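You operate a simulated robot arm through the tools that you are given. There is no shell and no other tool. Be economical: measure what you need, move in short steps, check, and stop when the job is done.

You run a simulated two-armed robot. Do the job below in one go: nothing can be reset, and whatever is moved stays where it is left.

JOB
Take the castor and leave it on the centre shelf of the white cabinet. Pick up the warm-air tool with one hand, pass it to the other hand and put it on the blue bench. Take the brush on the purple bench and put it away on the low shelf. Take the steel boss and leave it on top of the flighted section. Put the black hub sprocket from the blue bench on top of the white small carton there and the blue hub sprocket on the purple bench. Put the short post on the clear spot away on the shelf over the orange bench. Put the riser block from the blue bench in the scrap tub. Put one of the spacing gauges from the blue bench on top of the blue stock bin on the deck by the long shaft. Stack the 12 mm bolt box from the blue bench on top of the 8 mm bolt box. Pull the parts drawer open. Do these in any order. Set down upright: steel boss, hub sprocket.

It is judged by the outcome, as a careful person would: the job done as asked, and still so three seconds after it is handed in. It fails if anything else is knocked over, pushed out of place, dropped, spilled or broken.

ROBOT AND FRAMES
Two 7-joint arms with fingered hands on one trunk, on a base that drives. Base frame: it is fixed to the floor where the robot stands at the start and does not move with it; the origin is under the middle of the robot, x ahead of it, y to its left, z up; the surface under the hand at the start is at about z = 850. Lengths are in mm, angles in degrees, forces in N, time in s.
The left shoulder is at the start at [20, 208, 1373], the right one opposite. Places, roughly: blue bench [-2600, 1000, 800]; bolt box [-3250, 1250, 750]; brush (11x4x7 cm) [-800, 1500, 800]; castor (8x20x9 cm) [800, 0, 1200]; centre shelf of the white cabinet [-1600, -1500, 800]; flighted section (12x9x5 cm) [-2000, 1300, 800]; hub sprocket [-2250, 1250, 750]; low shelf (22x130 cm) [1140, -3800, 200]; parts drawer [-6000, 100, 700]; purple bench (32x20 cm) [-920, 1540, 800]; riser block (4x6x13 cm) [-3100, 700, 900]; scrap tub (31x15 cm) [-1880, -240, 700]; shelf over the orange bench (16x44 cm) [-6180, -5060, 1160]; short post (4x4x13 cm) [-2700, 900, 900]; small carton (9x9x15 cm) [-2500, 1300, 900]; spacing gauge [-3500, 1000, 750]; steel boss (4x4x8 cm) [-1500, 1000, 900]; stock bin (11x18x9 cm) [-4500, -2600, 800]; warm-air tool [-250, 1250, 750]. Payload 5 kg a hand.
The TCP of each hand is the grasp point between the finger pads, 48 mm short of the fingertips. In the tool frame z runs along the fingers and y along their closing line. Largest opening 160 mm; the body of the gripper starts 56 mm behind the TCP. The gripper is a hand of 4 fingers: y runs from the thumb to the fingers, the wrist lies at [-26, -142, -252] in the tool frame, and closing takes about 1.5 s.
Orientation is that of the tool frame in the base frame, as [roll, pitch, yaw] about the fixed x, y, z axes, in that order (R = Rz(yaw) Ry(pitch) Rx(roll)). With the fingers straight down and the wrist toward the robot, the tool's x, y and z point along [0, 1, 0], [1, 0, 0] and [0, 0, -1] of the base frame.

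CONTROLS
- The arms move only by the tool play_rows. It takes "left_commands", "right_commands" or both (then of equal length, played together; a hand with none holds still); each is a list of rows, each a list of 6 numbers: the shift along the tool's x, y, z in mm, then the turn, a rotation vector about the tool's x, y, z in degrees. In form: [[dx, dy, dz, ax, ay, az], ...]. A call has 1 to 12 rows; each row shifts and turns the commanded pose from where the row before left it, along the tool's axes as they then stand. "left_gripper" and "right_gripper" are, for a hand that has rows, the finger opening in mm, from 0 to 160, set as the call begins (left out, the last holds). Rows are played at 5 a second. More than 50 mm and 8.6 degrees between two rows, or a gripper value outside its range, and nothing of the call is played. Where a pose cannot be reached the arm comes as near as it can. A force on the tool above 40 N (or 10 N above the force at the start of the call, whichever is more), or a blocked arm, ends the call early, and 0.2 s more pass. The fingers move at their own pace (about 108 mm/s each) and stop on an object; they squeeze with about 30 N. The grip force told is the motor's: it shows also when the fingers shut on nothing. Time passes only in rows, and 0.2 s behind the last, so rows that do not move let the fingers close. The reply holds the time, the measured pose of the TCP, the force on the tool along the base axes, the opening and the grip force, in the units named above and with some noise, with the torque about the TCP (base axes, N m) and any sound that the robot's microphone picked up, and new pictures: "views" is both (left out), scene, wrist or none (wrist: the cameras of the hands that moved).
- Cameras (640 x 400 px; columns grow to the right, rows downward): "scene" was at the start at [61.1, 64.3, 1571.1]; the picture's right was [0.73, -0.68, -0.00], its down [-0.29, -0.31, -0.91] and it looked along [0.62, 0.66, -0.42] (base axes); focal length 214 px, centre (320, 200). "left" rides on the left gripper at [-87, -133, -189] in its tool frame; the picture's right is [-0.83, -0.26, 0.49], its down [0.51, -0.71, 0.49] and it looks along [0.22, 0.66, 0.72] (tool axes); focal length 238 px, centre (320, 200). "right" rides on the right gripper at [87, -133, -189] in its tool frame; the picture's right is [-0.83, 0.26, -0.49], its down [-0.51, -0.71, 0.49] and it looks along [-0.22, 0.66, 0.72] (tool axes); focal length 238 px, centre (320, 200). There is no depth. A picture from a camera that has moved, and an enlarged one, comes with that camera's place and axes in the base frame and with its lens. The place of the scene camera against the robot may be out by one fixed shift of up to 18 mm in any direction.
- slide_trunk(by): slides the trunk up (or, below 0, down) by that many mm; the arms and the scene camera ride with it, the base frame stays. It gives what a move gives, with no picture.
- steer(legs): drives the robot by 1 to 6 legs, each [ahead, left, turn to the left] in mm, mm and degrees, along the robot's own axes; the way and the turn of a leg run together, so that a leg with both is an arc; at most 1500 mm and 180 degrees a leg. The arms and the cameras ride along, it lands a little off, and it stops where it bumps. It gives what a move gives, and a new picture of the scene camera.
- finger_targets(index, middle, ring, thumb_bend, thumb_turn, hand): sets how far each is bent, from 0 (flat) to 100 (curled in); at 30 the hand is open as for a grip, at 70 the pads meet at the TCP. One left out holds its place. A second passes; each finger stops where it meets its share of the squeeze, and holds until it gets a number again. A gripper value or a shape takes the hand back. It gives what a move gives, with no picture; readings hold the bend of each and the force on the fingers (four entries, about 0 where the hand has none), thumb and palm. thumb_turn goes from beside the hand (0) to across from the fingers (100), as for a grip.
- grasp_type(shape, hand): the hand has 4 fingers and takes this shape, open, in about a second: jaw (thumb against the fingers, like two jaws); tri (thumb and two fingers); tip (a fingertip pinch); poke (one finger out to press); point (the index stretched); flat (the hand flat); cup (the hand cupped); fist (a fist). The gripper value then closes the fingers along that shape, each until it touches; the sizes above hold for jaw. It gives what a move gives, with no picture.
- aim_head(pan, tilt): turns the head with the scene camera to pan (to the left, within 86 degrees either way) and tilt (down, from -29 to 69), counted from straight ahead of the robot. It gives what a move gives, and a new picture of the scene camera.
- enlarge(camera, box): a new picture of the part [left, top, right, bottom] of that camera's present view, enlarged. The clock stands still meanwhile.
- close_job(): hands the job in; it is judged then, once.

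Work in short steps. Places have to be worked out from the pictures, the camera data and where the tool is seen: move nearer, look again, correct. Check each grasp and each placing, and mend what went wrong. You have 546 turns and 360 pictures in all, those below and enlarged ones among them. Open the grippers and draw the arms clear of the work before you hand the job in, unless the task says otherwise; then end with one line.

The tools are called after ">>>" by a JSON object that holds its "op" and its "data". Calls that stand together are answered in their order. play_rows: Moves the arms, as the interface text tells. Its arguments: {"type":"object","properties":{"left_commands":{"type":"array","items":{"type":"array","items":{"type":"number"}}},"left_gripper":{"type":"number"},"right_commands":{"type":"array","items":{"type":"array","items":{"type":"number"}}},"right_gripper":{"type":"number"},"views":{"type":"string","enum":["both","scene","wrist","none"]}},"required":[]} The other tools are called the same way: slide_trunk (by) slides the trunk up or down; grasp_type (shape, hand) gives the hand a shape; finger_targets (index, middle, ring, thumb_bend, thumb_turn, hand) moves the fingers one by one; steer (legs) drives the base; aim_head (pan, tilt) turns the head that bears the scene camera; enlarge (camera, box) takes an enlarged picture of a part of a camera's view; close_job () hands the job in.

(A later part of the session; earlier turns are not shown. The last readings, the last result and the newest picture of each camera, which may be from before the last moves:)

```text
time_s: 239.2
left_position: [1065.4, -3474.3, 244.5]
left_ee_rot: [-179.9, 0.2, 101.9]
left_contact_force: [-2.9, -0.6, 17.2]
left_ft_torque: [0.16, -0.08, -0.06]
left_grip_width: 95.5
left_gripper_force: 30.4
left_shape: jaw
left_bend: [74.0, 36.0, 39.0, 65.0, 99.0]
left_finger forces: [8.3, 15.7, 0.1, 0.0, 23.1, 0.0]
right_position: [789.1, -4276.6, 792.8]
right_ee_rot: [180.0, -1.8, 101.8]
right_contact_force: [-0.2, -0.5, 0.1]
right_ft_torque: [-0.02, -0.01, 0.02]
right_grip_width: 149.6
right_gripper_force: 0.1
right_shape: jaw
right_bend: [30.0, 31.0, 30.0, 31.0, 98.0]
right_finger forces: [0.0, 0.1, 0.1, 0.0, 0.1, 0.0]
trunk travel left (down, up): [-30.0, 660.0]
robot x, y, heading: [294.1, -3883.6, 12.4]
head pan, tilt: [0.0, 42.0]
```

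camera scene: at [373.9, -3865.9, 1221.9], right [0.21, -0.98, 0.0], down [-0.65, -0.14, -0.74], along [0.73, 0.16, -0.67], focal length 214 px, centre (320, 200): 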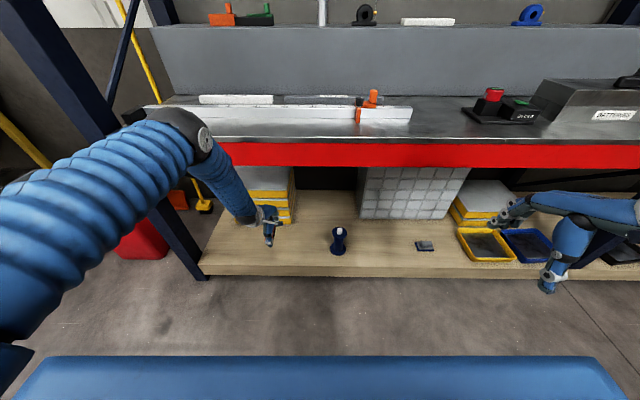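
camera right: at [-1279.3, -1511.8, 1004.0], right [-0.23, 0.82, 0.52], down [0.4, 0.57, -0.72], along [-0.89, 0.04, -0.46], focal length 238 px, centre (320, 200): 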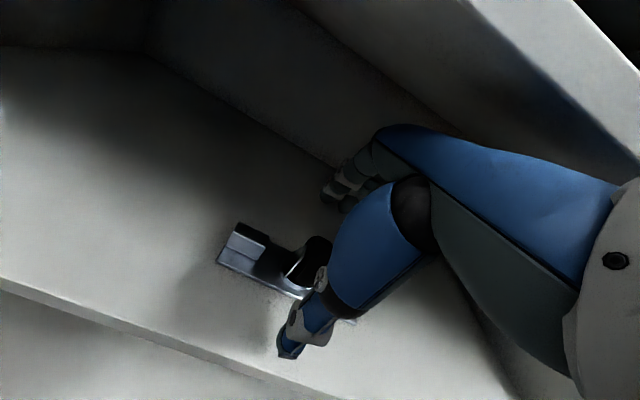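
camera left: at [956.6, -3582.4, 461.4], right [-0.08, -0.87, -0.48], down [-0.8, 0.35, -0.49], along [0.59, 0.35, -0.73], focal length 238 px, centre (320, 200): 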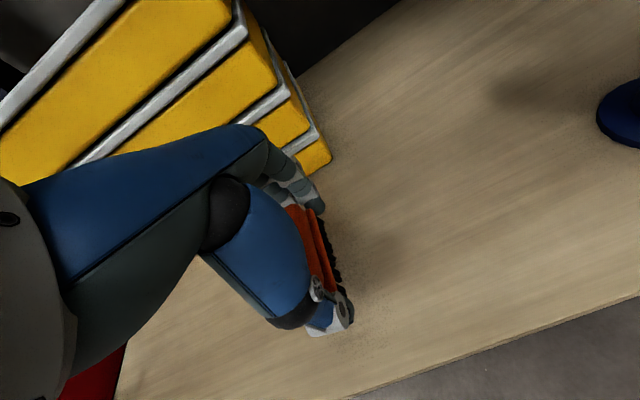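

Contact with the shelf (17 N). Look, then release.

>>> {"op": "enlarge", "data": {"camera": "left", "box": [260, 160, 420, 360]}}

>>> {"op": "play_rows", "data": {"left_commands": [[0, 0, 0, 0, 0, 0], [0, 0, 0, 0, 0, 0], [0, 0, 0, 0, 0, 0], [0, 0, 0, 0, 0, 0], [0, 0, 0, 0, 0, 0]], "left_gripper": 160, "views": "wrist"}}

```text
2.00 times, centred on (340, 260) of left
camera zoom: at [954.5, -3585.9, 434.6], right [-0.08, -0.87, -0.48], down [-0.8, 0.35, -0.49], along [0.6, 0.35, -0.72], focal length 477 px, centre (280, 80)
```

zoom: 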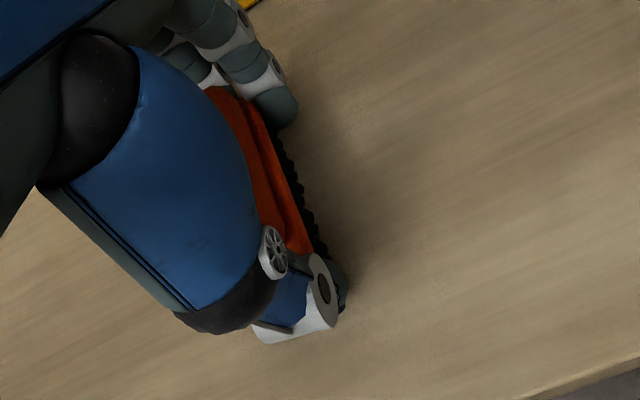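

```text
time_s: 240.4
left_position: [1062.8, -3473.2, 240.1]
left_ee_rot: [-179.5, 0.3, 102.1]
left_contact_force: [-0.2, 0.5, 1.4]
left_ft_torque: [0.06, -0.16, 0.01]
left_grip_width: 159.1
left_gripper_force: 0.0
left_shape: jaw
left_bend: [30.0, 30.0, 30.0, 30.0, 98.0]
left_finger forces: [0.0, 1.9, 0.0, 0.0, 0.1, 0.1]
right_position: [790.5, -4277.1, 792.4]
right_ee_rot: [-180.0, -1.8, 101.8]
right_contact_force: [0.4, 0.0, 0.8]
right_ft_torque: [0.0, 0.0, -0.03]
right_grip_width: 150.0
right_gripper_force: 0.1
right_shape: jaw
right_bend: [30.0, 31.0, 30.0, 31.0, 98.0]
right_finger forces: [0.0, 0.1, 0.1, 0.0, 0.0, 0.1]
trunk travel left (down, up): [-30.0, 660.0]
robot x, y, heading: [295.8, -3885.4, 12.1]
head pan, tilt: [0.0, 42.0]
camera left: at [953.0, -3585.9, 431.6], right [-0.08, -0.87, -0.48], down [-0.8, 0.35, -0.49], along [0.59, 0.35, -0.73], focal length 238 px, centre (320, 200)
```

left: 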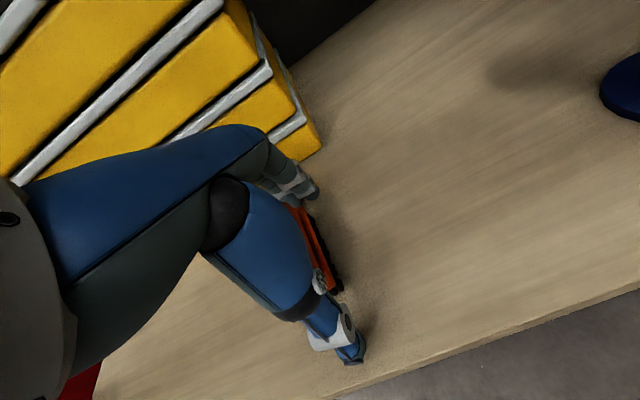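

Released. Raise straight up with the trunk.

>>> {"op": "slide_trunk", "data": {"by": 140}}

>>> {"op": "enlarge", "data": {"camera": "left", "box": [0, 0, 640, 400]}}

```text
time_s: 242.0
left_position: [1062.8, -3474.6, 380.4]
left_ee_rot: [-179.6, 0.2, 102.1]
left_contact_force: [0.5, -0.7, -1.3]
left_ft_torque: [-0.04, -0.01, 0.02]
left_grip_width: 159.7
left_gripper_force: 0.1
left_shape: jaw
left_bend: [30.0, 30.0, 30.0, 30.0, 98.0]
left_finger forces: [0.1, 0.1, 0.0, 0.1, 0.0, 0.0]
right_position: [790.0, -4276.1, 932.2]
right_ee_rot: [179.9, -1.9, 101.9]
right_contact_force: [0.9, -0.9, -1.2]
right_ft_torque: [0.01, 0.03, -0.02]
right_grip_width: 150.1
right_gripper_force: 0.1
right_shape: jaw
right_bend: [30.0, 31.0, 30.0, 31.0, 98.0]
right_finger forces: [0.0, 0.0, 0.1, 0.0, 0.0, 0.1]
trunk travel left (down, up): [-170.0, 520.0]
robot x, y, heading: [294.0, -3882.0, 12.0]
head pan, tilt: [0.0, 42.0]
```

```text
1.00 times, centred on (320, 200) of left (not enlarged: the box is as wide or as high as the picture)
camera zoom: at [953.1, -3586.0, 571.1], right [-0.08, -0.87, -0.48], down [-0.8, 0.35, -0.49], along [0.59, 0.35, -0.73], focal length 238 px, centre (320, 200)
```

zoom: 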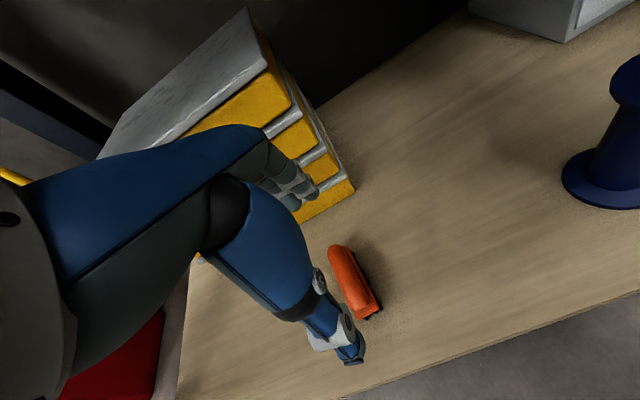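

Brush sits on the low shelf. Back the robot off, then raise trunk.

>>> {"op": "steer", "data": {"legs": [[-330, 0, 0]]}}

>>> {"op": "slide_trunk", "data": {"by": 220}}

>>> {"op": "play_rows", "data": {"left_commands": [[0, -40, -20, 0, 0, 0], [0, -40, -25, 0, 0, 0], [0, -40, -25, 0, 0, 0], [0, -40, -25, 0, 0, 0], [0, 0, -45, 0, 0, 0], [0, 0, -45, 0, 0, 0], [0, 0, -45, 0, 0, 0], [0, 0, -45, 0, 0, 0], [0, 0, -45, 0, 0, 0], [0, 0, -45, 0, 0, 0], [0, 0, -45, 0, 0, 0]], "views": "scene"}}

```text
time_s: 243.7
left_position: [876.5, -3517.6, 374.3]
left_ee_rot: [-179.1, 0.3, 101.8]
left_contact_force: [0.6, 0.4, -1.4]
left_ft_torque: [-0.01, 0.07, 0.01]
left_grip_width: 159.9
left_gripper_force: 0.1
left_shape: jaw
left_bend: [30.0, 30.0, 30.0, 30.0, 98.0]
left_finger forces: [0.1, 0.0, 0.0, 0.0, 0.1, 0.1]
right_position: [604.6, -4317.1, 930.9]
right_ee_rot: [-179.9, -1.8, 101.6]
right_contact_force: [3.1, 0.1, -1.3]
right_ft_torque: [-0.03, 0.3, 0.07]
right_grip_width: 149.8
right_gripper_force: 0.1
right_shape: jaw
right_bend: [30.0, 31.0, 30.0, 31.0, 98.0]
right_finger forces: [0.0, 0.0, 0.0, 0.1, 0.1, 0.0]
trunk travel left (down, up): [-170.0, 520.0]
robot x, y, heading: [108.9, -3919.7, 12.0]
head pan, tilt: [0.0, 42.0]
stopped in leg 1: the robot was blocked; the commanded pose is now the measured one
camera scene: at [192.3, -3905.9, 1339.5], right [0.21, -0.98, 0.0], down [-0.66, -0.14, -0.74], along [0.72, 0.15, -0.67], focal length 214 px, centre (320, 200)
```

scene: 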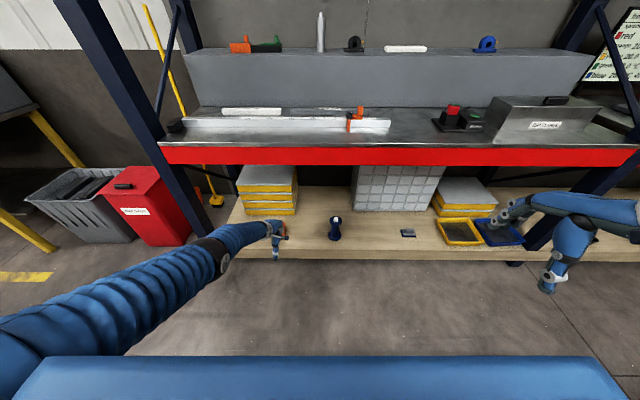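

```text
time_s: 246.0
left_position: [874.5, -3516.6, 596.6]
left_ee_rot: [-179.2, 0.2, 101.8]
left_contact_force: [0.0, 0.1, 0.3]
left_ft_torque: [-0.03, 0.02, -0.01]
left_grip_width: 159.6
left_gripper_force: 0.1
left_shape: jaw
left_bend: [30.0, 30.0, 30.0, 30.0, 98.0]
left_finger forces: [0.1, 0.1, 0.0, 0.0, 0.0, 0.0]
right_position: [601.2, -4318.4, 1152.9]
right_ee_rot: [179.9, -1.8, 101.5]
right_contact_force: [-0.3, 0.4, 0.1]
right_ft_torque: [0.01, 0.01, 0.02]
right_grip_width: 149.8
right_gripper_force: 0.0
right_shape: jaw
right_bend: [30.0, 31.0, 30.0, 31.0, 98.0]
right_finger forces: [0.0, 0.1, 0.1, 0.0, 0.0, 0.0]
trunk travel left (down, up): [-390.0, 300.0]
robot x, y, heading: [108.7, -3925.1, 11.9]
head pan, tilt: [0.0, 42.0]
```

```text
time_s: 248.4
left_position: [720.2, -3546.2, 1009.2]
left_ee_rot: [-179.4, 0.2, 101.9]
left_contact_force: [-1.4, -0.7, -1.4]
left_ft_torque: [0.04, -0.17, 0.08]
left_grip_width: 160.3
left_gripper_force: 0.1
left_shape: jaw
left_bend: [30.0, 30.0, 30.0, 30.0, 98.0]
left_finger forces: [0.0, 0.1, 0.0, 0.0, 0.1, 0.0]
right_position: [599.7, -4318.0, 1152.3]
right_ee_rot: [179.9, -1.9, 101.6]
right_contact_force: [-1.0, 0.5, 0.4]
right_ft_torque: [0.03, -0.08, 0.0]
right_grip_width: 149.9
right_gripper_force: 0.0
right_shape: jaw
right_bend: [30.0, 31.0, 30.0, 31.0, 98.0]
right_finger forces: [0.0, 0.1, 0.0, 0.1, 0.0, 0.0]
trunk travel left (down, up): [-390.0, 300.0]
robot x, y, heading: [110.1, -3923.9, 11.6]
head pan, tilt: [0.0, 42.0]
camera scene: at [186.7, -3907.0, 1560.1], right [0.21, -0.98, 0.0], down [-0.65, -0.14, -0.74], along [0.73, 0.15, -0.67], focal length 214 px, centre (320, 200)
```

scene: 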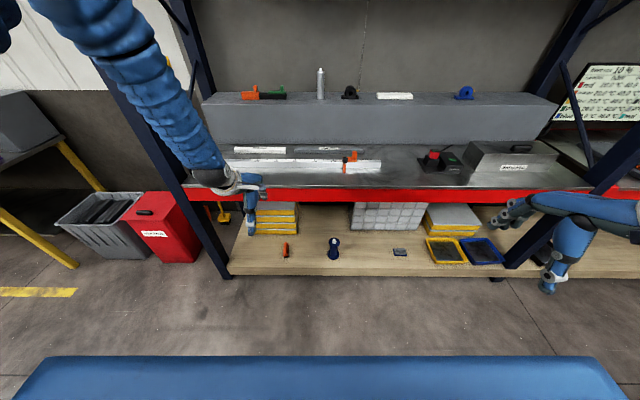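

Brush placed well. Now drive to the warm-air tool at the right end of the purple bench.

>>> {"op": "steer", "data": {"legs": [[60, 0, 0], [0, 1450, 0], [0, 0, 78.3], [1450, 60, 0], [1450, 60, 0]]}}

>>> {"op": "aim_head", "data": {"pan": -15, "tilt": 35}}

```text
time_s: 273.1
left_position: [-595.8, 1066.6, 1007.2]
left_ee_rot: [-179.3, 0.2, -177.7]
left_contact_force: [0.2, -0.8, -1.0]
left_ft_torque: [-0.02, 0.01, -0.04]
left_grip_width: 160.1
left_gripper_force: 0.0
left_shape: jaw
left_bend: [30.0, 30.0, 30.0, 30.0, 98.0]
left_finger forces: [0.1, 0.0, 0.1, 0.0, 0.0, 0.1]
right_position: [146.2, 819.8, 1152.0]
right_ee_rot: [179.9, -1.9, -178.0]
right_contact_force: [-0.2, -0.2, 0.0]
right_ft_torque: [0.0, -0.03, 0.02]
right_grip_width: 149.7
right_gripper_force: 0.0
right_shape: jaw
right_bend: [30.0, 31.0, 30.0, 31.0, 98.0]
right_finger forces: [0.0, 0.0, 0.1, 0.0, 0.0, 0.0]
trunk travel left (down, up): [-390.0, 300.0]
robot x, y, heading: [-321.7, 399.4, 92.4]
head pan, tilt: [0.0, 42.0]
camera scene: at [-341.7, 489.8, 1559.9], right [1.0, 0.04, 0.0], down [0.03, -0.67, -0.74], along [-0.03, 0.74, -0.67], focal length 214 px, centre (320, 200)
```

scene: 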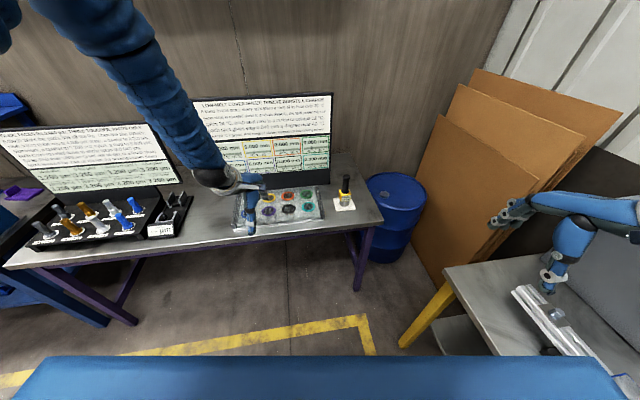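

```text
time_s: 273.9
left_position: [-595.8, 1065.9, 1008.6]
left_ee_rot: [-179.4, 0.2, -177.7]
left_contact_force: [-1.0, 0.3, -0.5]
left_ft_torque: [0.03, -0.01, 0.03]
left_grip_width: 159.9
left_gripper_force: 0.1
left_shape: jaw
left_bend: [30.0, 30.0, 30.0, 30.0, 98.0]
left_finger forces: [0.1, 0.0, 0.0, 0.0, 0.1, 0.0]
right_position: [146.8, 819.1, 1152.7]
right_ee_rot: [-180.0, -1.9, -178.0]
right_contact_force: [1.0, 0.7, 0.4]
right_ft_torque: [0.0, 0.01, 0.0]
right_grip_width: 149.8
right_gripper_force: 0.0
right_shape: jaw
right_bend: [30.0, 31.0, 30.0, 31.0, 98.0]
right_finger forces: [0.0, 0.0, 0.1, 0.0, 0.0, 0.1]
trunk travel left (down, up): [-390.0, 300.0]
robot x, y, heading: [-322.6, 401.9, 92.7]
head pan, tilt: [-15.0, 35.0]
camera scene: at [-319.0, 491.7, 1570.4], right [0.98, -0.22, 0.0], down [-0.12, -0.56, -0.82], along [0.18, 0.8, -0.57], focal length 214 px, centre (320, 200)
```

scene: 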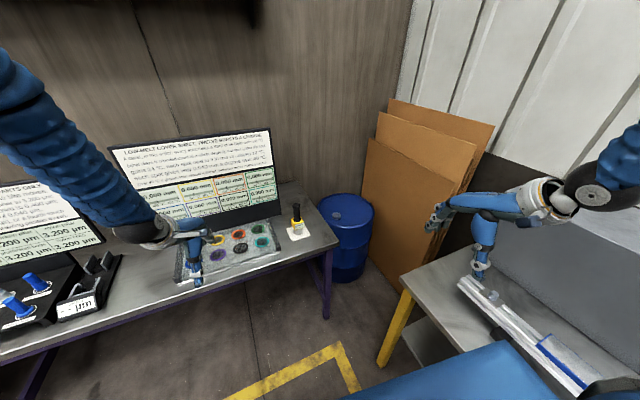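

Zoom onto the warm-air tool.

>>> {"op": "enlarge", "data": {"camera": "scene", "box": [257, 190, 337, 250]}}

```text
6.67 times, centred on (297, 220) of scene
camera zoom: at [-319.0, 491.7, 1570.4], right [0.98, -0.22, 0.0], down [-0.12, -0.56, -0.82], along [0.18, 0.8, -0.57], focal length 1430 px, centre (473, 67)
```

zoom: 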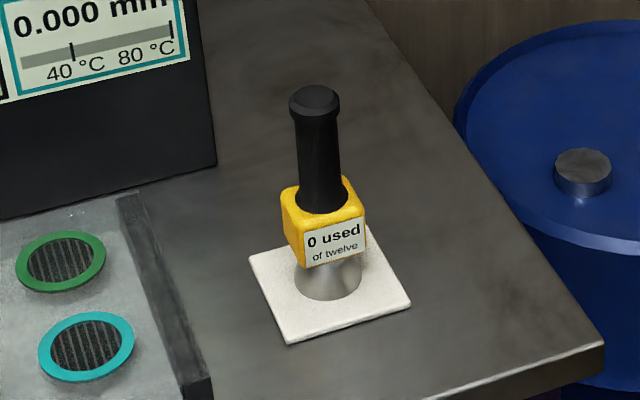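

The tool stands upright on a pad: black handle on top, yellow body, nozzle down. First retract the left hand clear of the sign, then approach.

>>> {"op": "play_rows", "data": {"left_commands": [[15, -42, -10, 0, 0, 0], [15, -42, -10, 0, 0, 0], [15, -42, -10, 0, 0, 0], [15, -42, -10, 0, 0, 0], [15, -42, -10, 0, 0, 0], [15, -42, -10, 0, 0, 0], [15, -30, -10, 0, 0, 0]], "views": "none"}}

>>> {"op": "steer", "data": {"legs": [[310, 70, -2.7]]}}

>>> {"op": "enlarge", "data": {"camera": "right", "box": [0, 0, 640, 400]}}

```text
time_s: 275.5
left_position: [-711.7, 851.6, 1068.0]
left_ee_rot: [-179.3, 0.4, -177.6]
left_contact_force: [-0.8, -0.2, -0.2]
left_ft_torque: [0.08, -0.01, -0.02]
left_grip_width: 160.2
left_gripper_force: 0.0
left_shape: jaw
left_bend: [30.0, 30.0, 30.0, 30.0, 98.0]
left_finger forces: [0.0, 0.0, 0.0, 0.1, 0.0, 0.0]
left hand out of reach, approached as far as the arm can: row 5, 6, 7
right_position: [145.8, 818.8, 1152.8]
right_ee_rot: [180.0, -1.8, -178.0]
right_contact_force: [-1.2, -0.7, 0.6]
right_ft_torque: [0.08, -0.06, -0.02]
right_grip_width: 150.0
right_gripper_force: 0.1
right_shape: jaw
right_bend: [30.0, 31.0, 30.0, 31.0, 98.0]
right_finger forces: [0.2, 0.0, 0.0, 0.1, 0.0, 0.1]
trunk travel left (down, up): [-390.0, 300.0]
robot x, y, heading: [-326.3, 398.8, 92.7]
head pan, tilt: [-15.0, 35.0]
```

```text
time_s: 277.6
left_position: [-760.3, 1178.1, 1067.1]
left_ee_rot: [-179.2, 0.1, 179.3]
left_contact_force: [-0.5, -0.1, 0.0]
left_ft_torque: [-0.08, -0.04, -0.03]
left_grip_width: 159.9
left_gripper_force: 0.2
left_shape: jaw
left_bend: [30.0, 30.0, 30.0, 30.0, 98.0]
left_finger forces: [0.1, 0.0, 0.0, 0.0, 0.0, 0.0]
right_position: [92.9, 1100.5, 1151.4]
right_ee_rot: [-180.0, -1.8, 179.0]
right_contact_force: [-0.3, 0.6, -0.2]
right_ft_torque: [-0.04, 0.02, 0.02]
right_grip_width: 150.0
right_gripper_force: 0.0
right_shape: jaw
right_bend: [30.0, 31.0, 30.0, 31.0, 98.0]
right_finger forces: [0.0, 0.0, 0.1, 0.1, 0.1, 0.0]
trunk travel left (down, up): [-390.0, 300.0]
robot x, y, heading: [-398.8, 704.5, 89.3]
head pan, tilt: [-15.0, 35.0]
camera scene: at [-388.5, 795.9, 1570.4], right [0.96, -0.27, 0.0], down [-0.15, -0.55, -0.82], along [0.22, 0.79, -0.57], focal length 214 px, centre (320, 200)
```

scene: 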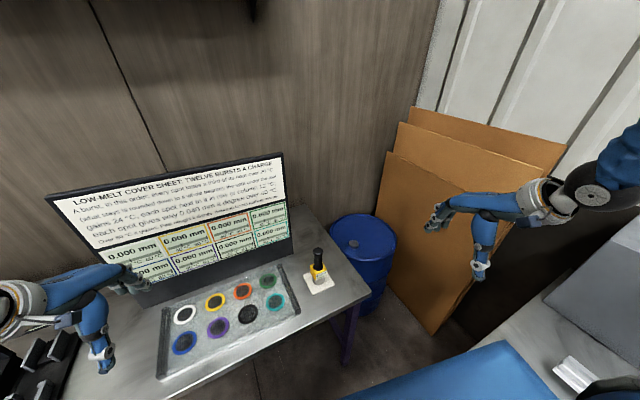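

```text
1.00 times, centred on (320, 200) of right (not enlarged: the box is as wide or as high as the picture)
camera zoom: at [9.3, 968.8, 1344.7], right [0.85, 0.24, 0.46], down [0.48, -0.72, -0.51], along [0.21, 0.65, -0.73], focal length 238 px, centre (320, 200)
```

zoom: 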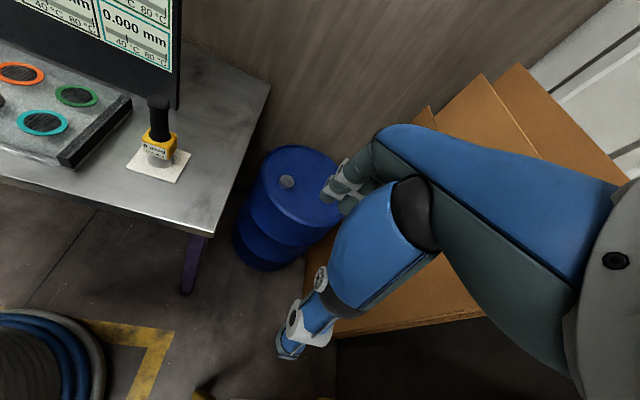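

Handle top triangulated at (-251,1330,959). Move the right hand above it.

>>> {"op": "play_rows", "data": {"right_commands": [[38.7, 25, 10, 0, 0, 0], [38.7, 25, 10, 0, 0, 0], [38.7, 25, 10, 0, 0, 0], [38.7, 25, 10, 0, 0, 0], [38.7, 25, 10, 0, 0, 0], [38.7, 25, 10, 0, 0, 0], [38.7, 25, 10, 0, 0, 0], [38.7, 25, 10, 0, 0, 0], [38.7, 24, 11, 0, 0, 0]], "right_gripper": 110, "views": "both"}}

```text
time_s: 279.6
left_position: [-762.1, 1177.0, 1065.6]
left_ee_rot: [-179.2, 0.3, 179.3]
left_contact_force: [-1.1, 1.0, -1.1]
left_ft_torque: [-0.03, -0.08, -0.04]
left_grip_width: 160.1
left_gripper_force: 0.0
left_shape: jaw
left_bend: [30.0, 30.0, 30.0, 30.0, 98.0]
left_finger forces: [0.0, 0.0, 0.0, 0.0, 0.0, 0.0]
right_position: [-250.9, 1338.1, 1069.5]
right_ee_rot: [-179.9, -1.7, 178.9]
right_contact_force: [-0.2, 0.2, 0.7]
right_ft_torque: [-0.08, 0.0, 0.02]
right_grip_width: 110.4
right_gripper_force: 0.1
right_shape: jaw
right_bend: [27.0, 38.0, 35.0, 60.0, 99.0]
right_finger forces: [0.0, 0.0, 0.0, 0.0, 0.0, 0.0]
right hand out of reach, approached as far as the arm can: row 1
trunk travel left (down, up): [-390.0, 300.0]
robot x, y, heading: [-394.4, 701.1, 89.1]
head pan, tilt: [-15.0, 35.0]
camera scene: at [-390.6, 796.5, 1570.3], right [0.96, -0.27, 0.0], down [-0.15, -0.55, -0.82], along [0.22, 0.79, -0.57], focal length 214 px, centre (320, 200)
camera right: at [-334.9, 1207.1, 1261.9], right [0.85, 0.24, 0.46], down [0.48, -0.72, -0.5], along [0.21, 0.65, -0.73], focal length 238 px, centre (320, 200)
```

scene: 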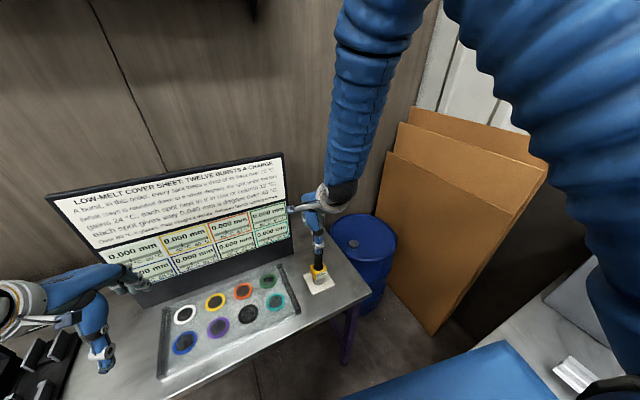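
right: 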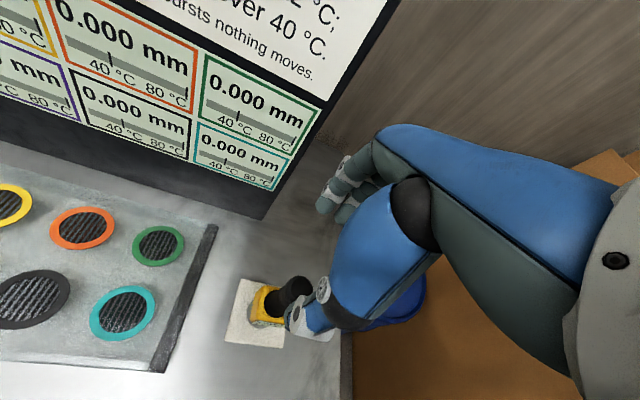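

Axis refined at (-243,1324). Correct and descend 85.

>>> {"op": "play_rows", "data": {"right_commands": [[-8, -14, 25, 0, 0, 0], [0, 0, 30, 0, 0, 0], [0, 0, 30, 0, 0, 0]], "views": "wrist"}}

>>> {"op": "enlarge", "data": {"camera": "scene", "box": [270, 190, 370, 300]}}

```text
time_s: 280.4
left_position: [-760.1, 1176.4, 1067.2]
left_ee_rot: [-179.2, 0.2, 179.3]
left_contact_force: [0.7, 0.7, 1.4]
left_ft_torque: [-0.06, 0.01, 0.04]
left_grip_width: 160.0
left_gripper_force: 0.0
left_shape: jaw
left_bend: [30.0, 30.0, 30.0, 30.0, 98.0]
left_finger forces: [0.1, 0.1, 0.0, 0.0, 0.1, 0.0]
right_position: [-243.7, 1319.8, 985.2]
right_ee_rot: [179.8, -1.9, 178.9]
right_contact_force: [1.0, 1.5, 0.1]
right_ft_torque: [-0.12, 0.02, 0.0]
right_grip_width: 110.4
right_gripper_force: 0.0
right_shape: jaw
right_bend: [27.0, 38.0, 35.0, 60.0, 99.0]
right_finger forces: [0.0, 0.0, 0.1, 0.0, 0.1, 0.0]
trunk travel left (down, up): [-390.0, 300.0]
robot x, y, heading: [-401.8, 704.2, 89.6]
head pan, tilt: [-15.0, 35.0]
camera right: at [-328.2, 1189.5, 1176.9], right [0.85, 0.24, 0.46], down [0.48, -0.72, -0.51], along [0.21, 0.65, -0.73], focal length 238 px, centre (320, 200)
```

right: 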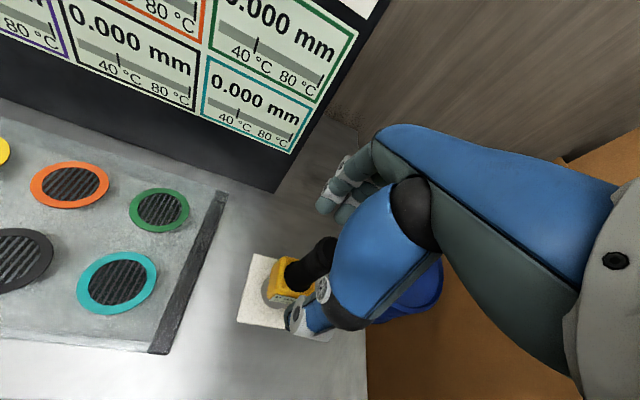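

```text
3.64 times, centred on (320, 245) of scene
camera zoom: at [-388.1, 795.9, 1570.4], right [0.96, -0.27, 0.0], down [-0.15, -0.55, -0.82], along [0.22, 0.79, -0.57], focal length 780 px, centre (320, 36)
```

zoom: 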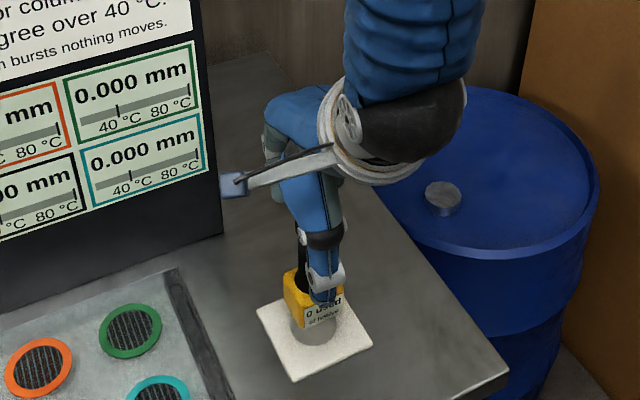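

Centred. Descend 50 and close on the handle.

>>> {"op": "play_rows", "data": {"right_commands": [[-3, 1, 25, 0, 0, 0], [0, 0, 25, 0, 0, 0]], "views": "none"}}

>>> {"op": "play_rows", "data": {"right_commands": [[0, 0, 0, 0, 0, 0], [0, 0, 0, 0, 0, 0], [0, 0, 0, 0, 0, 0], [0, 0, 0, 0, 0, 0], [0, 0, 0, 0, 0, 0], [0, 0, 0, 0, 0, 0], [0, 0, 0, 0, 0, 0]], "right_gripper": 10, "views": "wrist"}}

```text
time_s: 281.0
left_position: [-760.9, 1176.9, 1066.9]
left_ee_rot: [-179.1, 0.3, 179.3]
left_contact_force: [-0.3, -0.1, 0.2]
left_ft_torque: [-0.02, -0.04, 0.02]
left_grip_width: 160.2
left_gripper_force: 0.1
left_shape: jaw
left_bend: [30.0, 30.0, 30.0, 30.0, 98.0]
left_finger forces: [0.1, 0.1, 0.0, 0.0, 0.0, 0.1]
right_position: [-243.3, 1319.8, 937.4]
right_ee_rot: [179.9, -1.9, 179.0]
right_contact_force: [0.2, 0.4, 0.1]
right_ft_torque: [-0.1, -0.02, 0.02]
right_grip_width: 110.0
right_gripper_force: 0.0
right_shape: jaw
right_bend: [27.0, 38.0, 35.0, 60.0, 99.0]
right_finger forces: [0.0, 0.0, 0.0, 0.0, 0.0, 0.0]
trunk travel left (down, up): [-390.0, 300.0]
robot x, y, heading: [-400.9, 703.0, 89.2]
head pan, tilt: [-15.0, 35.0]
```

```text
time_s: 282.6
left_position: [-759.7, 1176.0, 1066.6]
left_ee_rot: [-179.1, 0.2, 179.3]
left_contact_force: [0.8, 0.0, -0.6]
left_ft_torque: [0.05, 0.0, -0.01]
left_grip_width: 160.0
left_gripper_force: 0.0
left_shape: jaw
left_bend: [30.0, 30.0, 30.0, 30.0, 98.0]
left_finger forces: [0.0, 0.0, 0.1, 0.0, 0.0, 0.0]
right_position: [-243.8, 1319.5, 937.7]
right_ee_rot: [179.9, -1.8, 179.0]
right_contact_force: [-0.1, -1.8, 8.3]
right_ft_torque: [0.13, 0.03, 0.06]
right_grip_width: 23.4
right_gripper_force: 30.2
right_shape: jaw
right_bend: [71.0, 59.0, 67.0, 74.0, 100.0]
right_finger forces: [17.6, 10.4, 0.0, 0.0, 34.8, 0.0]
trunk travel left (down, up): [-390.0, 300.0]
robot x, y, heading: [-397.0, 705.0, 89.5]
head pan, tilt: [-15.0, 35.0]
camera right: at [-326.7, 1188.6, 1129.9], right [0.85, 0.24, 0.46], down [0.48, -0.72, -0.51], along [0.21, 0.65, -0.73], focal length 238 px, centre (320, 200)
```

right: 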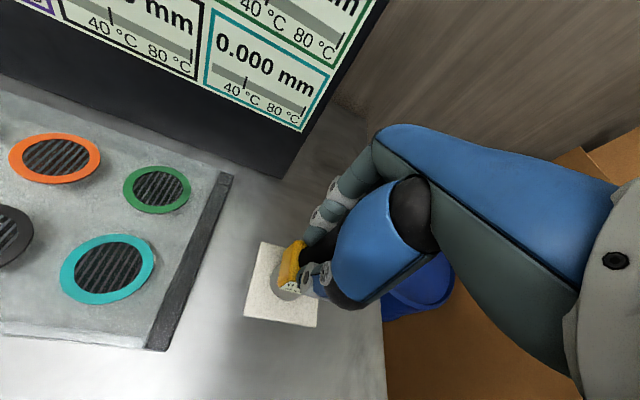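

Gripped. Lift straight up, then back toward the robot away from the tray.

>>> {"op": "play_rows", "data": {"right_commands": [[0, 0, -20, 0, 0, 0], [0, 0, -40, 0, 0, 0], [0, 0, -40, 0, 0, 0], [0, 0, -40, 0, 0, 0]], "views": "both"}}

```text
time_s: 283.6
left_position: [-761.3, 1175.8, 1068.0]
left_ee_rot: [-179.4, 0.3, 179.3]
left_contact_force: [0.3, -0.4, -0.4]
left_ft_torque: [0.11, 0.0, 0.01]
left_grip_width: 160.1
left_gripper_force: 0.0
left_shape: jaw
left_bend: [30.0, 30.0, 30.0, 30.0, 98.0]
left_finger forces: [0.1, 0.1, 0.0, 0.1, 0.1, 0.0]
right_position: [-240.6, 1316.3, 1076.7]
right_ee_rot: [-179.8, -1.8, 179.1]
right_contact_force: [-0.4, -3.1, -7.9]
right_ft_torque: [0.22, 0.03, -0.05]
right_grip_width: 21.5
right_gripper_force: 30.1
right_shape: jaw
right_bend: [71.0, 62.0, 67.0, 75.0, 100.0]
right_finger forces: [13.5, 5.3, 0.0, 0.1, 20.8, 0.0]
trunk travel left (down, up): [-390.0, 300.0]
robot x, y, heading: [-397.0, 701.0, 89.7]
head pan, tilt: [-15.0, 35.0]
camera scene: at [-389.0, 793.4, 1570.6], right [0.96, -0.27, 0.0], down [-0.15, -0.55, -0.82], along [0.22, 0.79, -0.57], focal length 214 px, centre (320, 200)
camera right: at [-323.7, 1185.8, 1270.1], right [0.85, 0.25, 0.46], down [0.48, -0.72, -0.5], along [0.21, 0.65, -0.73], focal length 238 px, centre (320, 200)
```

scene: 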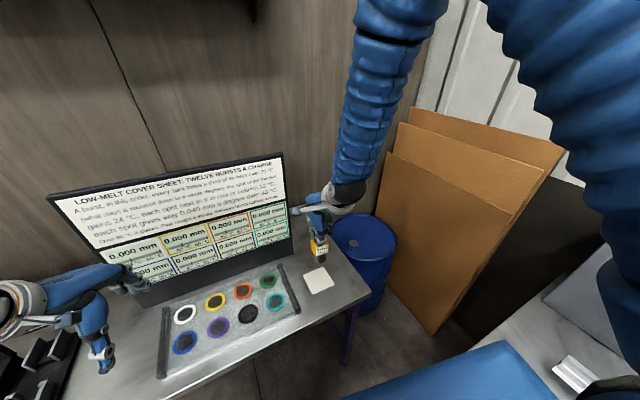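
right: 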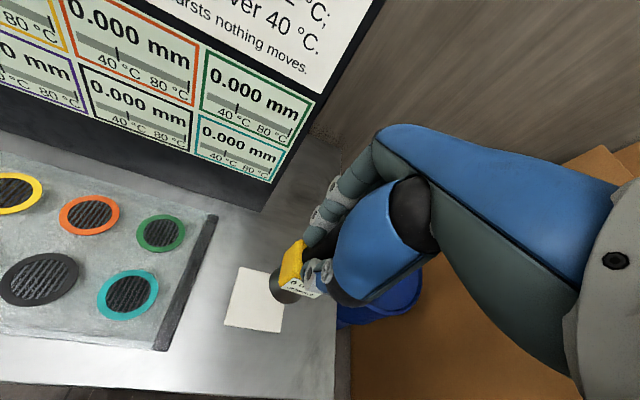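

Held. Back off from the bench, then prepare the hand-over in free space.

>>> {"op": "steer", "data": {"legs": [[-400, 0, 0]]}}

>>> {"op": "aim_head", "data": {"pan": 0, "tilt": 35}}

>>> {"op": "play_rows", "data": {"right_commands": [[20, -10, -10, 0, 7.5, 0], [20, -10, -10, 0, 7.5, 0], [20, -10, -10, 0, 7.5, 0], [10, -10, -10, 0, 7.5, 0], [0, 0, 0, 0, 7.5, 0], [0, 0, 0, 0, 7.5, 0]], "left_commands": [[0, 0, -20, 0, -7.5, 0], [0, 0, -20, 0, -7.5, 0], [0, 0, -20, 0, -7.5, 0], [0, 0, 0, 0, -7.5, 0], [0, 0, 0, 0, -7.5, 0], [0, 0, 0, 0, -7.5, 0]], "views": "scene"}}

```text
time_s: 286.2
left_position: [-764.2, 766.6, 1066.6]
left_ee_rot: [-179.2, 0.2, 179.5]
left_contact_force: [1.1, -1.0, -0.6]
left_ft_torque: [0.09, 0.02, 0.0]
left_grip_width: 160.0
left_gripper_force: 0.0
left_shape: jaw
left_bend: [30.0, 30.0, 30.0, 30.0, 98.0]
left_finger forces: [0.0, 0.1, 0.0, 0.0, 0.0, 0.0]
right_position: [-244.5, 910.2, 1078.0]
right_ee_rot: [180.0, -1.9, 179.2]
right_contact_force: [-0.2, 0.1, -7.7]
right_ft_torque: [0.06, 0.01, -0.03]
right_grip_width: 21.6
right_gripper_force: 30.3
right_shape: jaw
right_bend: [71.0, 62.0, 67.0, 75.0, 100.0]
right_finger forces: [13.7, 5.4, 0.0, 0.0, 20.4, 0.0]
trunk travel left (down, up): [-390.0, 300.0]
robot x, y, heading: [-403.9, 294.5, 89.6]
head pan, tilt: [-15.0, 35.0]
camera scene: at [-392.0, 386.5, 1570.4], right [0.96, -0.26, 0.0], down [-0.15, -0.55, -0.82], along [0.22, 0.79, -0.57], focal length 214 px, centre (320, 200)
```

scene: 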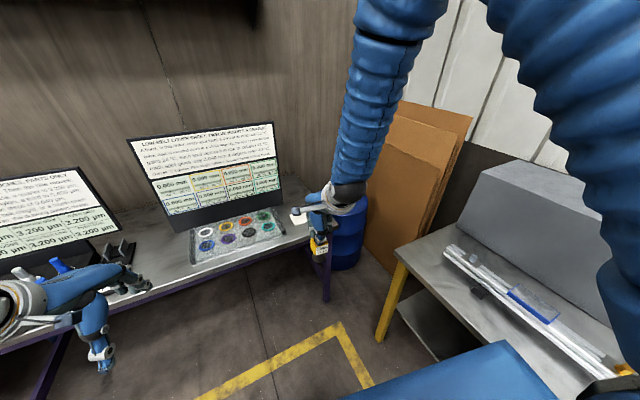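

```text
time_s: 286.9
left_position: [-765.5, 767.6, 1066.2]
left_ee_rot: [-179.2, 0.2, 179.5]
left_contact_force: [-0.8, -0.5, 0.2]
left_ft_torque: [-0.01, 0.01, 0.01]
left_grip_width: 159.9
left_gripper_force: 0.1
left_shape: jaw
left_bend: [30.0, 30.0, 30.0, 30.0, 98.0]
left_finger forces: [0.0, 0.0, 0.1, 0.0, 0.1, 0.1]
right_position: [-245.1, 910.3, 1077.2]
right_ee_rot: [180.0, -1.8, 179.2]
right_contact_force: [-0.2, 0.4, -7.7]
right_ft_torque: [0.0, 0.06, 0.01]
right_grip_width: 21.3
right_gripper_force: 30.3
right_shape: jaw
right_bend: [71.0, 62.0, 67.0, 75.0, 100.0]
right_finger forces: [13.8, 5.5, 0.1, 0.0, 20.3, 0.0]
trunk travel left (down, up): [-390.0, 300.0]
robot x, y, heading: [-401.3, 290.6, 89.3]
head pan, tilt: [0.0, 35.0]
camera scene: at [-414.7, 390.9, 1570.4], right [1.0, -0.01, 0.0], down [0.0, -0.57, -0.82], along [0.01, 0.82, -0.57], focal length 214 px, centre (320, 200)
```

scene: 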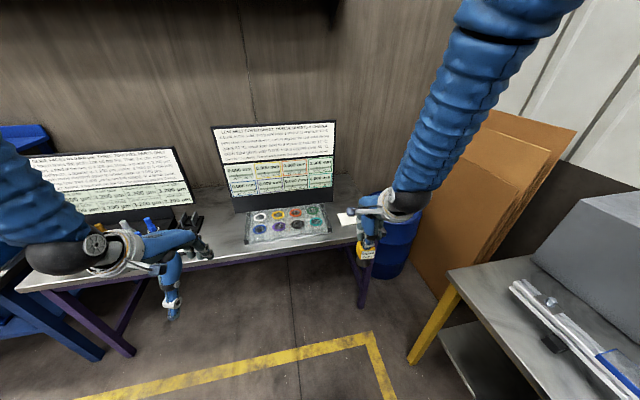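

```text
time_s: 288.3
left_position: [-772.5, 773.2, 1128.0]
left_ee_rot: [-179.8, 42.1, -179.9]
left_contact_force: [1.0, 1.2, 0.7]
left_ft_torque: [-0.08, 0.23, -0.05]
left_grip_width: 159.7
left_gripper_force: 0.0
left_shape: jaw
left_bend: [30.0, 30.0, 30.0, 30.0, 97.0]
left_finger forces: [0.0, 0.0, 0.1, 0.0, 0.1, 0.0]
left hand out of reach, approached as far as the arm can: row 5
right_position: [-301.4, 874.4, 1128.4]
right_ee_rot: [180.0, -47.0, 179.3]
right_contact_force: [1.4, 1.3, -7.7]
right_ft_torque: [-0.06, -0.25, 0.12]
right_grip_width: 21.9
right_gripper_force: 30.0
right_shape: jaw
right_bend: [71.0, 61.0, 67.0, 75.0, 100.0]
right_finger forces: [11.2, 8.6, 0.0, 0.0, 19.0, 0.0]
trunk travel left (down, up): [-390.0, 300.0]
robot x, y, heading: [-404.0, 292.9, 89.7]
head pan, tilt: [0.0, 35.0]
camera scene: at [-411.5, 391.9, 1570.2], right [1.0, -0.01, 0.0], down [-0.01, -0.57, -0.82], along [0.0, 0.82, -0.57], focal length 214 px, centre (320, 200)
```

scene: 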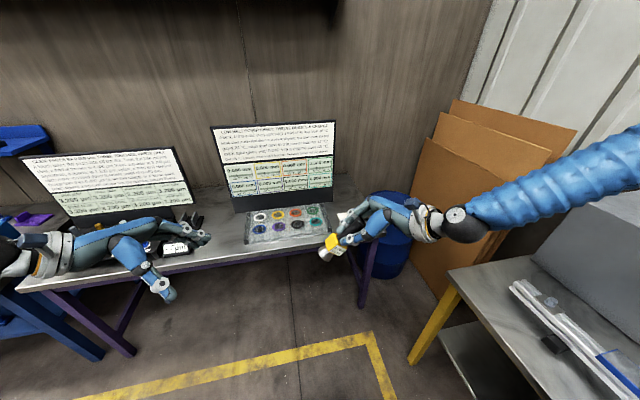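

Both hands tilted nicely. Bring the left hand to a pre-position facing the yellow body.

>>> {"op": "play_rows", "data": {"left_commands": [[-34.5, 14.4, 26.8, 0, 0, 0], [-34.5, 14.4, 26.8, 0, 0, 0], [-34.5, 14.4, 26.8, 0, 0, 0], [-34.5, 14.4, 26.8, 0, 0, 0], [-34.5, 14.4, 26.8, 0, 0, 0], [-34.5, 14.4, 26.8, 0, 0, 0], [-34.5, 14.4, 26.8, 0, 0, 0]], "left_gripper": 130, "views": "both"}}

>>> {"op": "enlarge", "data": {"camera": "scene", "box": [230, 170, 400, 280]}}

```text
time_s: 289.9
left_position: [-466.9, 873.7, 1147.4]
left_ee_rot: [-179.9, 42.1, 179.9]
left_contact_force: [0.7, 0.7, 0.1]
left_ft_torque: [-0.03, 0.06, 0.01]
left_grip_width: 130.3
left_gripper_force: 0.1
left_shape: jaw
left_bend: [26.0, 34.0, 32.0, 49.0, 99.0]
left_finger forces: [0.0, 0.0, 0.0, 0.1, 0.0, 0.0]
right_position: [-302.1, 872.4, 1128.7]
right_ee_rot: [-179.9, -46.9, 179.1]
right_contact_force: [1.5, 0.2, -7.8]
right_ft_torque: [0.02, -0.23, 0.06]
right_grip_width: 21.7
right_gripper_force: 30.2
right_shape: jaw
right_bend: [71.0, 61.0, 67.0, 75.0, 100.0]
right_finger forces: [11.6, 8.4, 0.0, 0.1, 19.3, 0.0]
trunk travel left (down, up): [-390.0, 300.0]
robot x, y, heading: [-403.0, 292.7, 89.7]
head pan, tilt: [0.0, 35.0]
camera scene: at [-412.5, 391.0, 1570.3], right [1.0, -0.01, 0.0], down [0.0, -0.57, -0.82], along [0.0, 0.82, -0.57], focal length 214 px, centre (320, 200)
camera left: at [-529.5, 741.3, 1348.7], right [0.95, -0.26, 0.2], down [-0.05, -0.71, -0.7], along [0.32, 0.65, -0.68], focal length 238 px, centre (320, 200)
```

scene: 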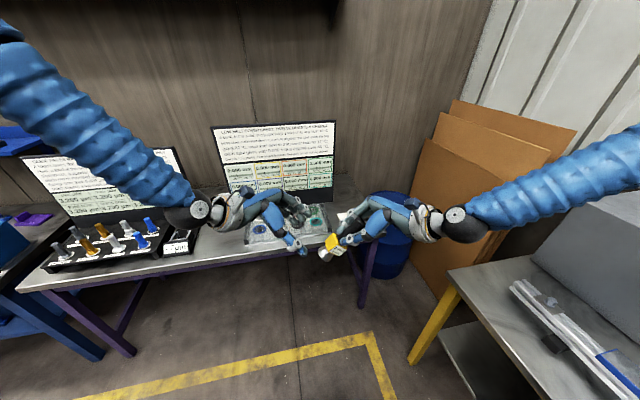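
left: 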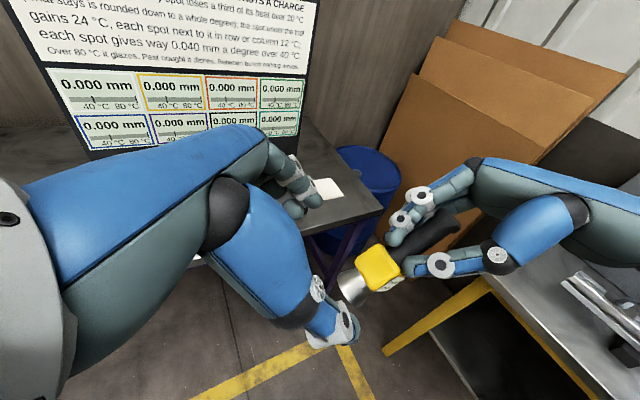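

```text
3.64 times, centred on (315, 225) of scene
camera zoom: at [-412.5, 391.0, 1570.3], right [1.0, -0.01, 0.0], down [0.0, -0.57, -0.82], along [0.0, 0.82, -0.57], focal length 780 px, centre (338, 109)
```

zoom: 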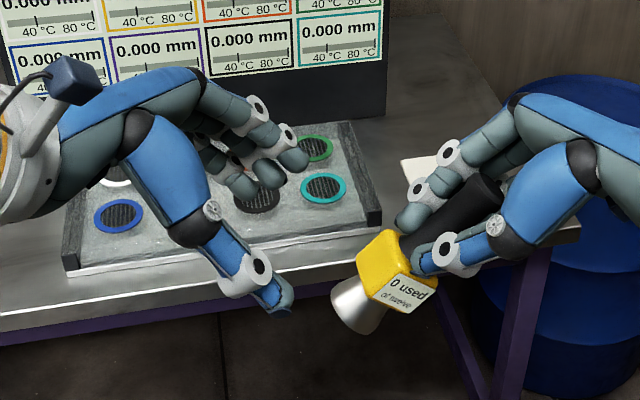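

Approach along the left fingers' axis, 90 mm first.

>>> {"op": "play_rows", "data": {"left_commands": [[-2, 0, 30, 0, 0, 0], [-2, 0, 30, 0, 0, 0], [-2, 0, 30, 0, 0, 0]], "views": "wrist"}}

>>> {"op": "enlarge", "data": {"camera": "scene", "box": [230, 170, 400, 280]}}

```text
time_s: 290.7
left_position: [-402.1, 874.0, 1086.5]
left_ee_rot: [179.9, 42.1, 180.0]
left_contact_force: [-0.3, 1.0, 0.2]
left_ft_torque: [-0.07, 0.05, -0.08]
left_grip_width: 129.9
left_gripper_force: 0.0
left_shape: jaw
left_bend: [26.0, 34.0, 32.0, 49.0, 99.0]
left_finger forces: [0.0, 0.0, 0.0, 0.1, 0.0, 0.0]
right_position: [-302.5, 872.6, 1129.4]
right_ee_rot: [-179.9, -46.9, 179.2]
right_contact_force: [0.5, 0.9, -7.5]
right_ft_torque: [-0.02, -0.28, 0.07]
right_grip_width: 21.7
right_gripper_force: 29.9
right_shape: jaw
right_bend: [71.0, 61.0, 67.0, 75.0, 100.0]
right_finger forces: [11.5, 8.5, 0.1, 0.1, 19.2, 0.0]
trunk travel left (down, up): [-390.0, 300.0]
robot x, y, heading: [-403.9, 295.8, 89.5]
head pan, tilt: [0.0, 35.0]
camera left: at [-464.7, 741.2, 1286.2], right [0.95, -0.26, 0.2], down [-0.05, -0.71, -0.7], along [0.32, 0.66, -0.68], focal length 238 px, centre (320, 200)
```

left: 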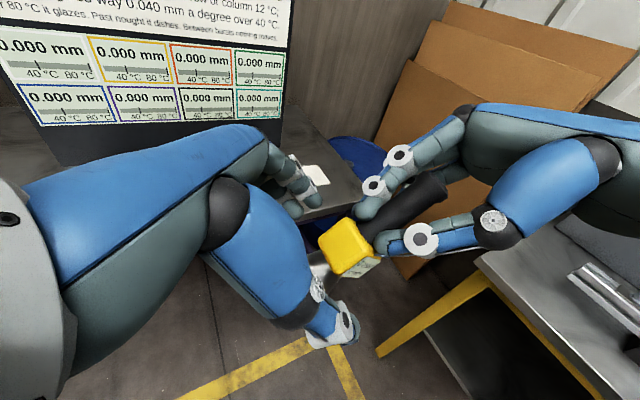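

```text
3.64 times, centred on (315, 225) of scene
camera zoom: at [-414.0, 391.5, 1570.3], right [1.0, -0.01, 0.0], down [0.0, -0.57, -0.82], along [0.0, 0.82, -0.57], focal length 780 px, centre (338, 109)
```

zoom: 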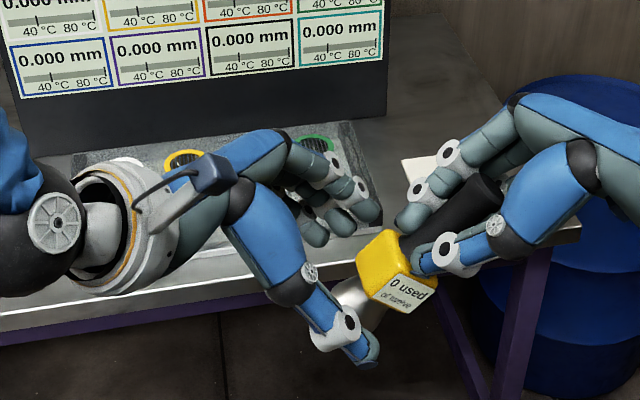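

Advance the last 46 mm, shifting slightly toward the body.

>>> {"op": "play_rows", "data": {"left_commands": [[-3, 0, 16, 0, 0, 0], [-3, 0, 15, 0, 0, 0], [-2, 0, 15, 0, 0, 0]], "views": "wrist"}}

>>> {"op": "enlarge", "data": {"camera": "scene", "box": [230, 170, 400, 280]}}

```text
time_s: 291.5
left_position: [-369.2, 874.0, 1058.2]
left_ee_rot: [-179.8, 42.1, -179.8]
left_contact_force: [0.5, -0.1, -0.6]
left_ft_torque: [-0.06, 0.06, -0.06]
left_grip_width: 129.9
left_gripper_force: 0.2
left_shape: jaw
left_bend: [26.0, 34.0, 32.0, 49.0, 99.0]
left_finger forces: [0.0, 0.0, 0.1, 0.0, 0.1, 0.0]
right_position: [-303.6, 872.7, 1129.4]
right_ee_rot: [-179.8, -46.8, 179.1]
right_contact_force: [0.3, 0.9, -7.2]
right_ft_torque: [0.03, -0.3, 0.06]
right_grip_width: 21.5
right_gripper_force: 29.8
right_shape: jaw
right_bend: [71.0, 61.0, 67.0, 75.0, 100.0]
right_finger forces: [11.5, 8.4, 0.0, 0.1, 19.3, 0.0]
trunk travel left (down, up): [-390.0, 300.0]
robot x, y, heading: [-400.4, 293.5, 89.7]
head pan, tilt: [0.0, 35.0]
camera left: at [-429.4, 740.4, 1258.0], right [0.95, -0.26, 0.2], down [-0.05, -0.71, -0.7], along [0.32, 0.65, -0.68], focal length 238 px, centre (320, 200)
```

left: 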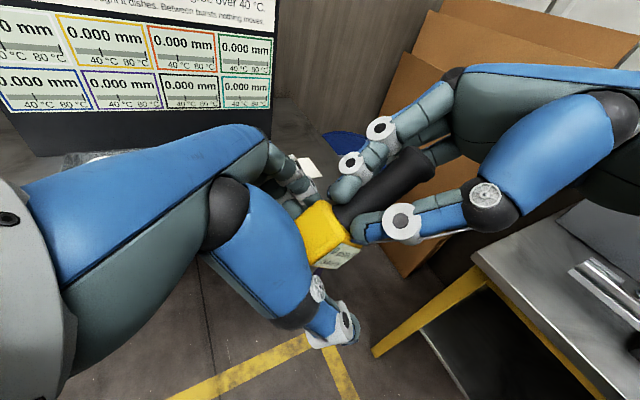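

```text
3.64 times, centred on (315, 225) of scene
camera zoom: at [-414.0, 390.9, 1570.3], right [1.0, -0.01, 0.0], down [0.0, -0.57, -0.82], along [0.0, 0.82, -0.57], focal length 780 px, centre (338, 109)
```

zoom: 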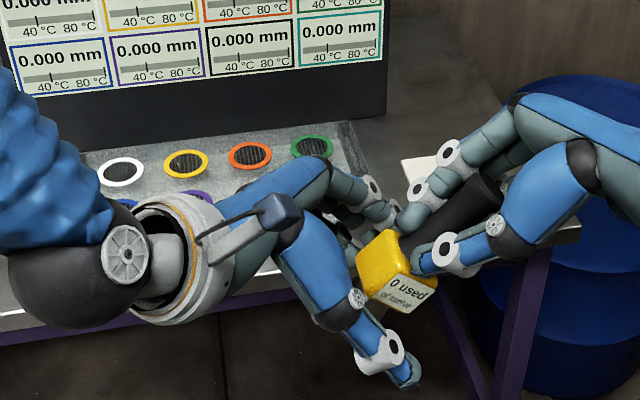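

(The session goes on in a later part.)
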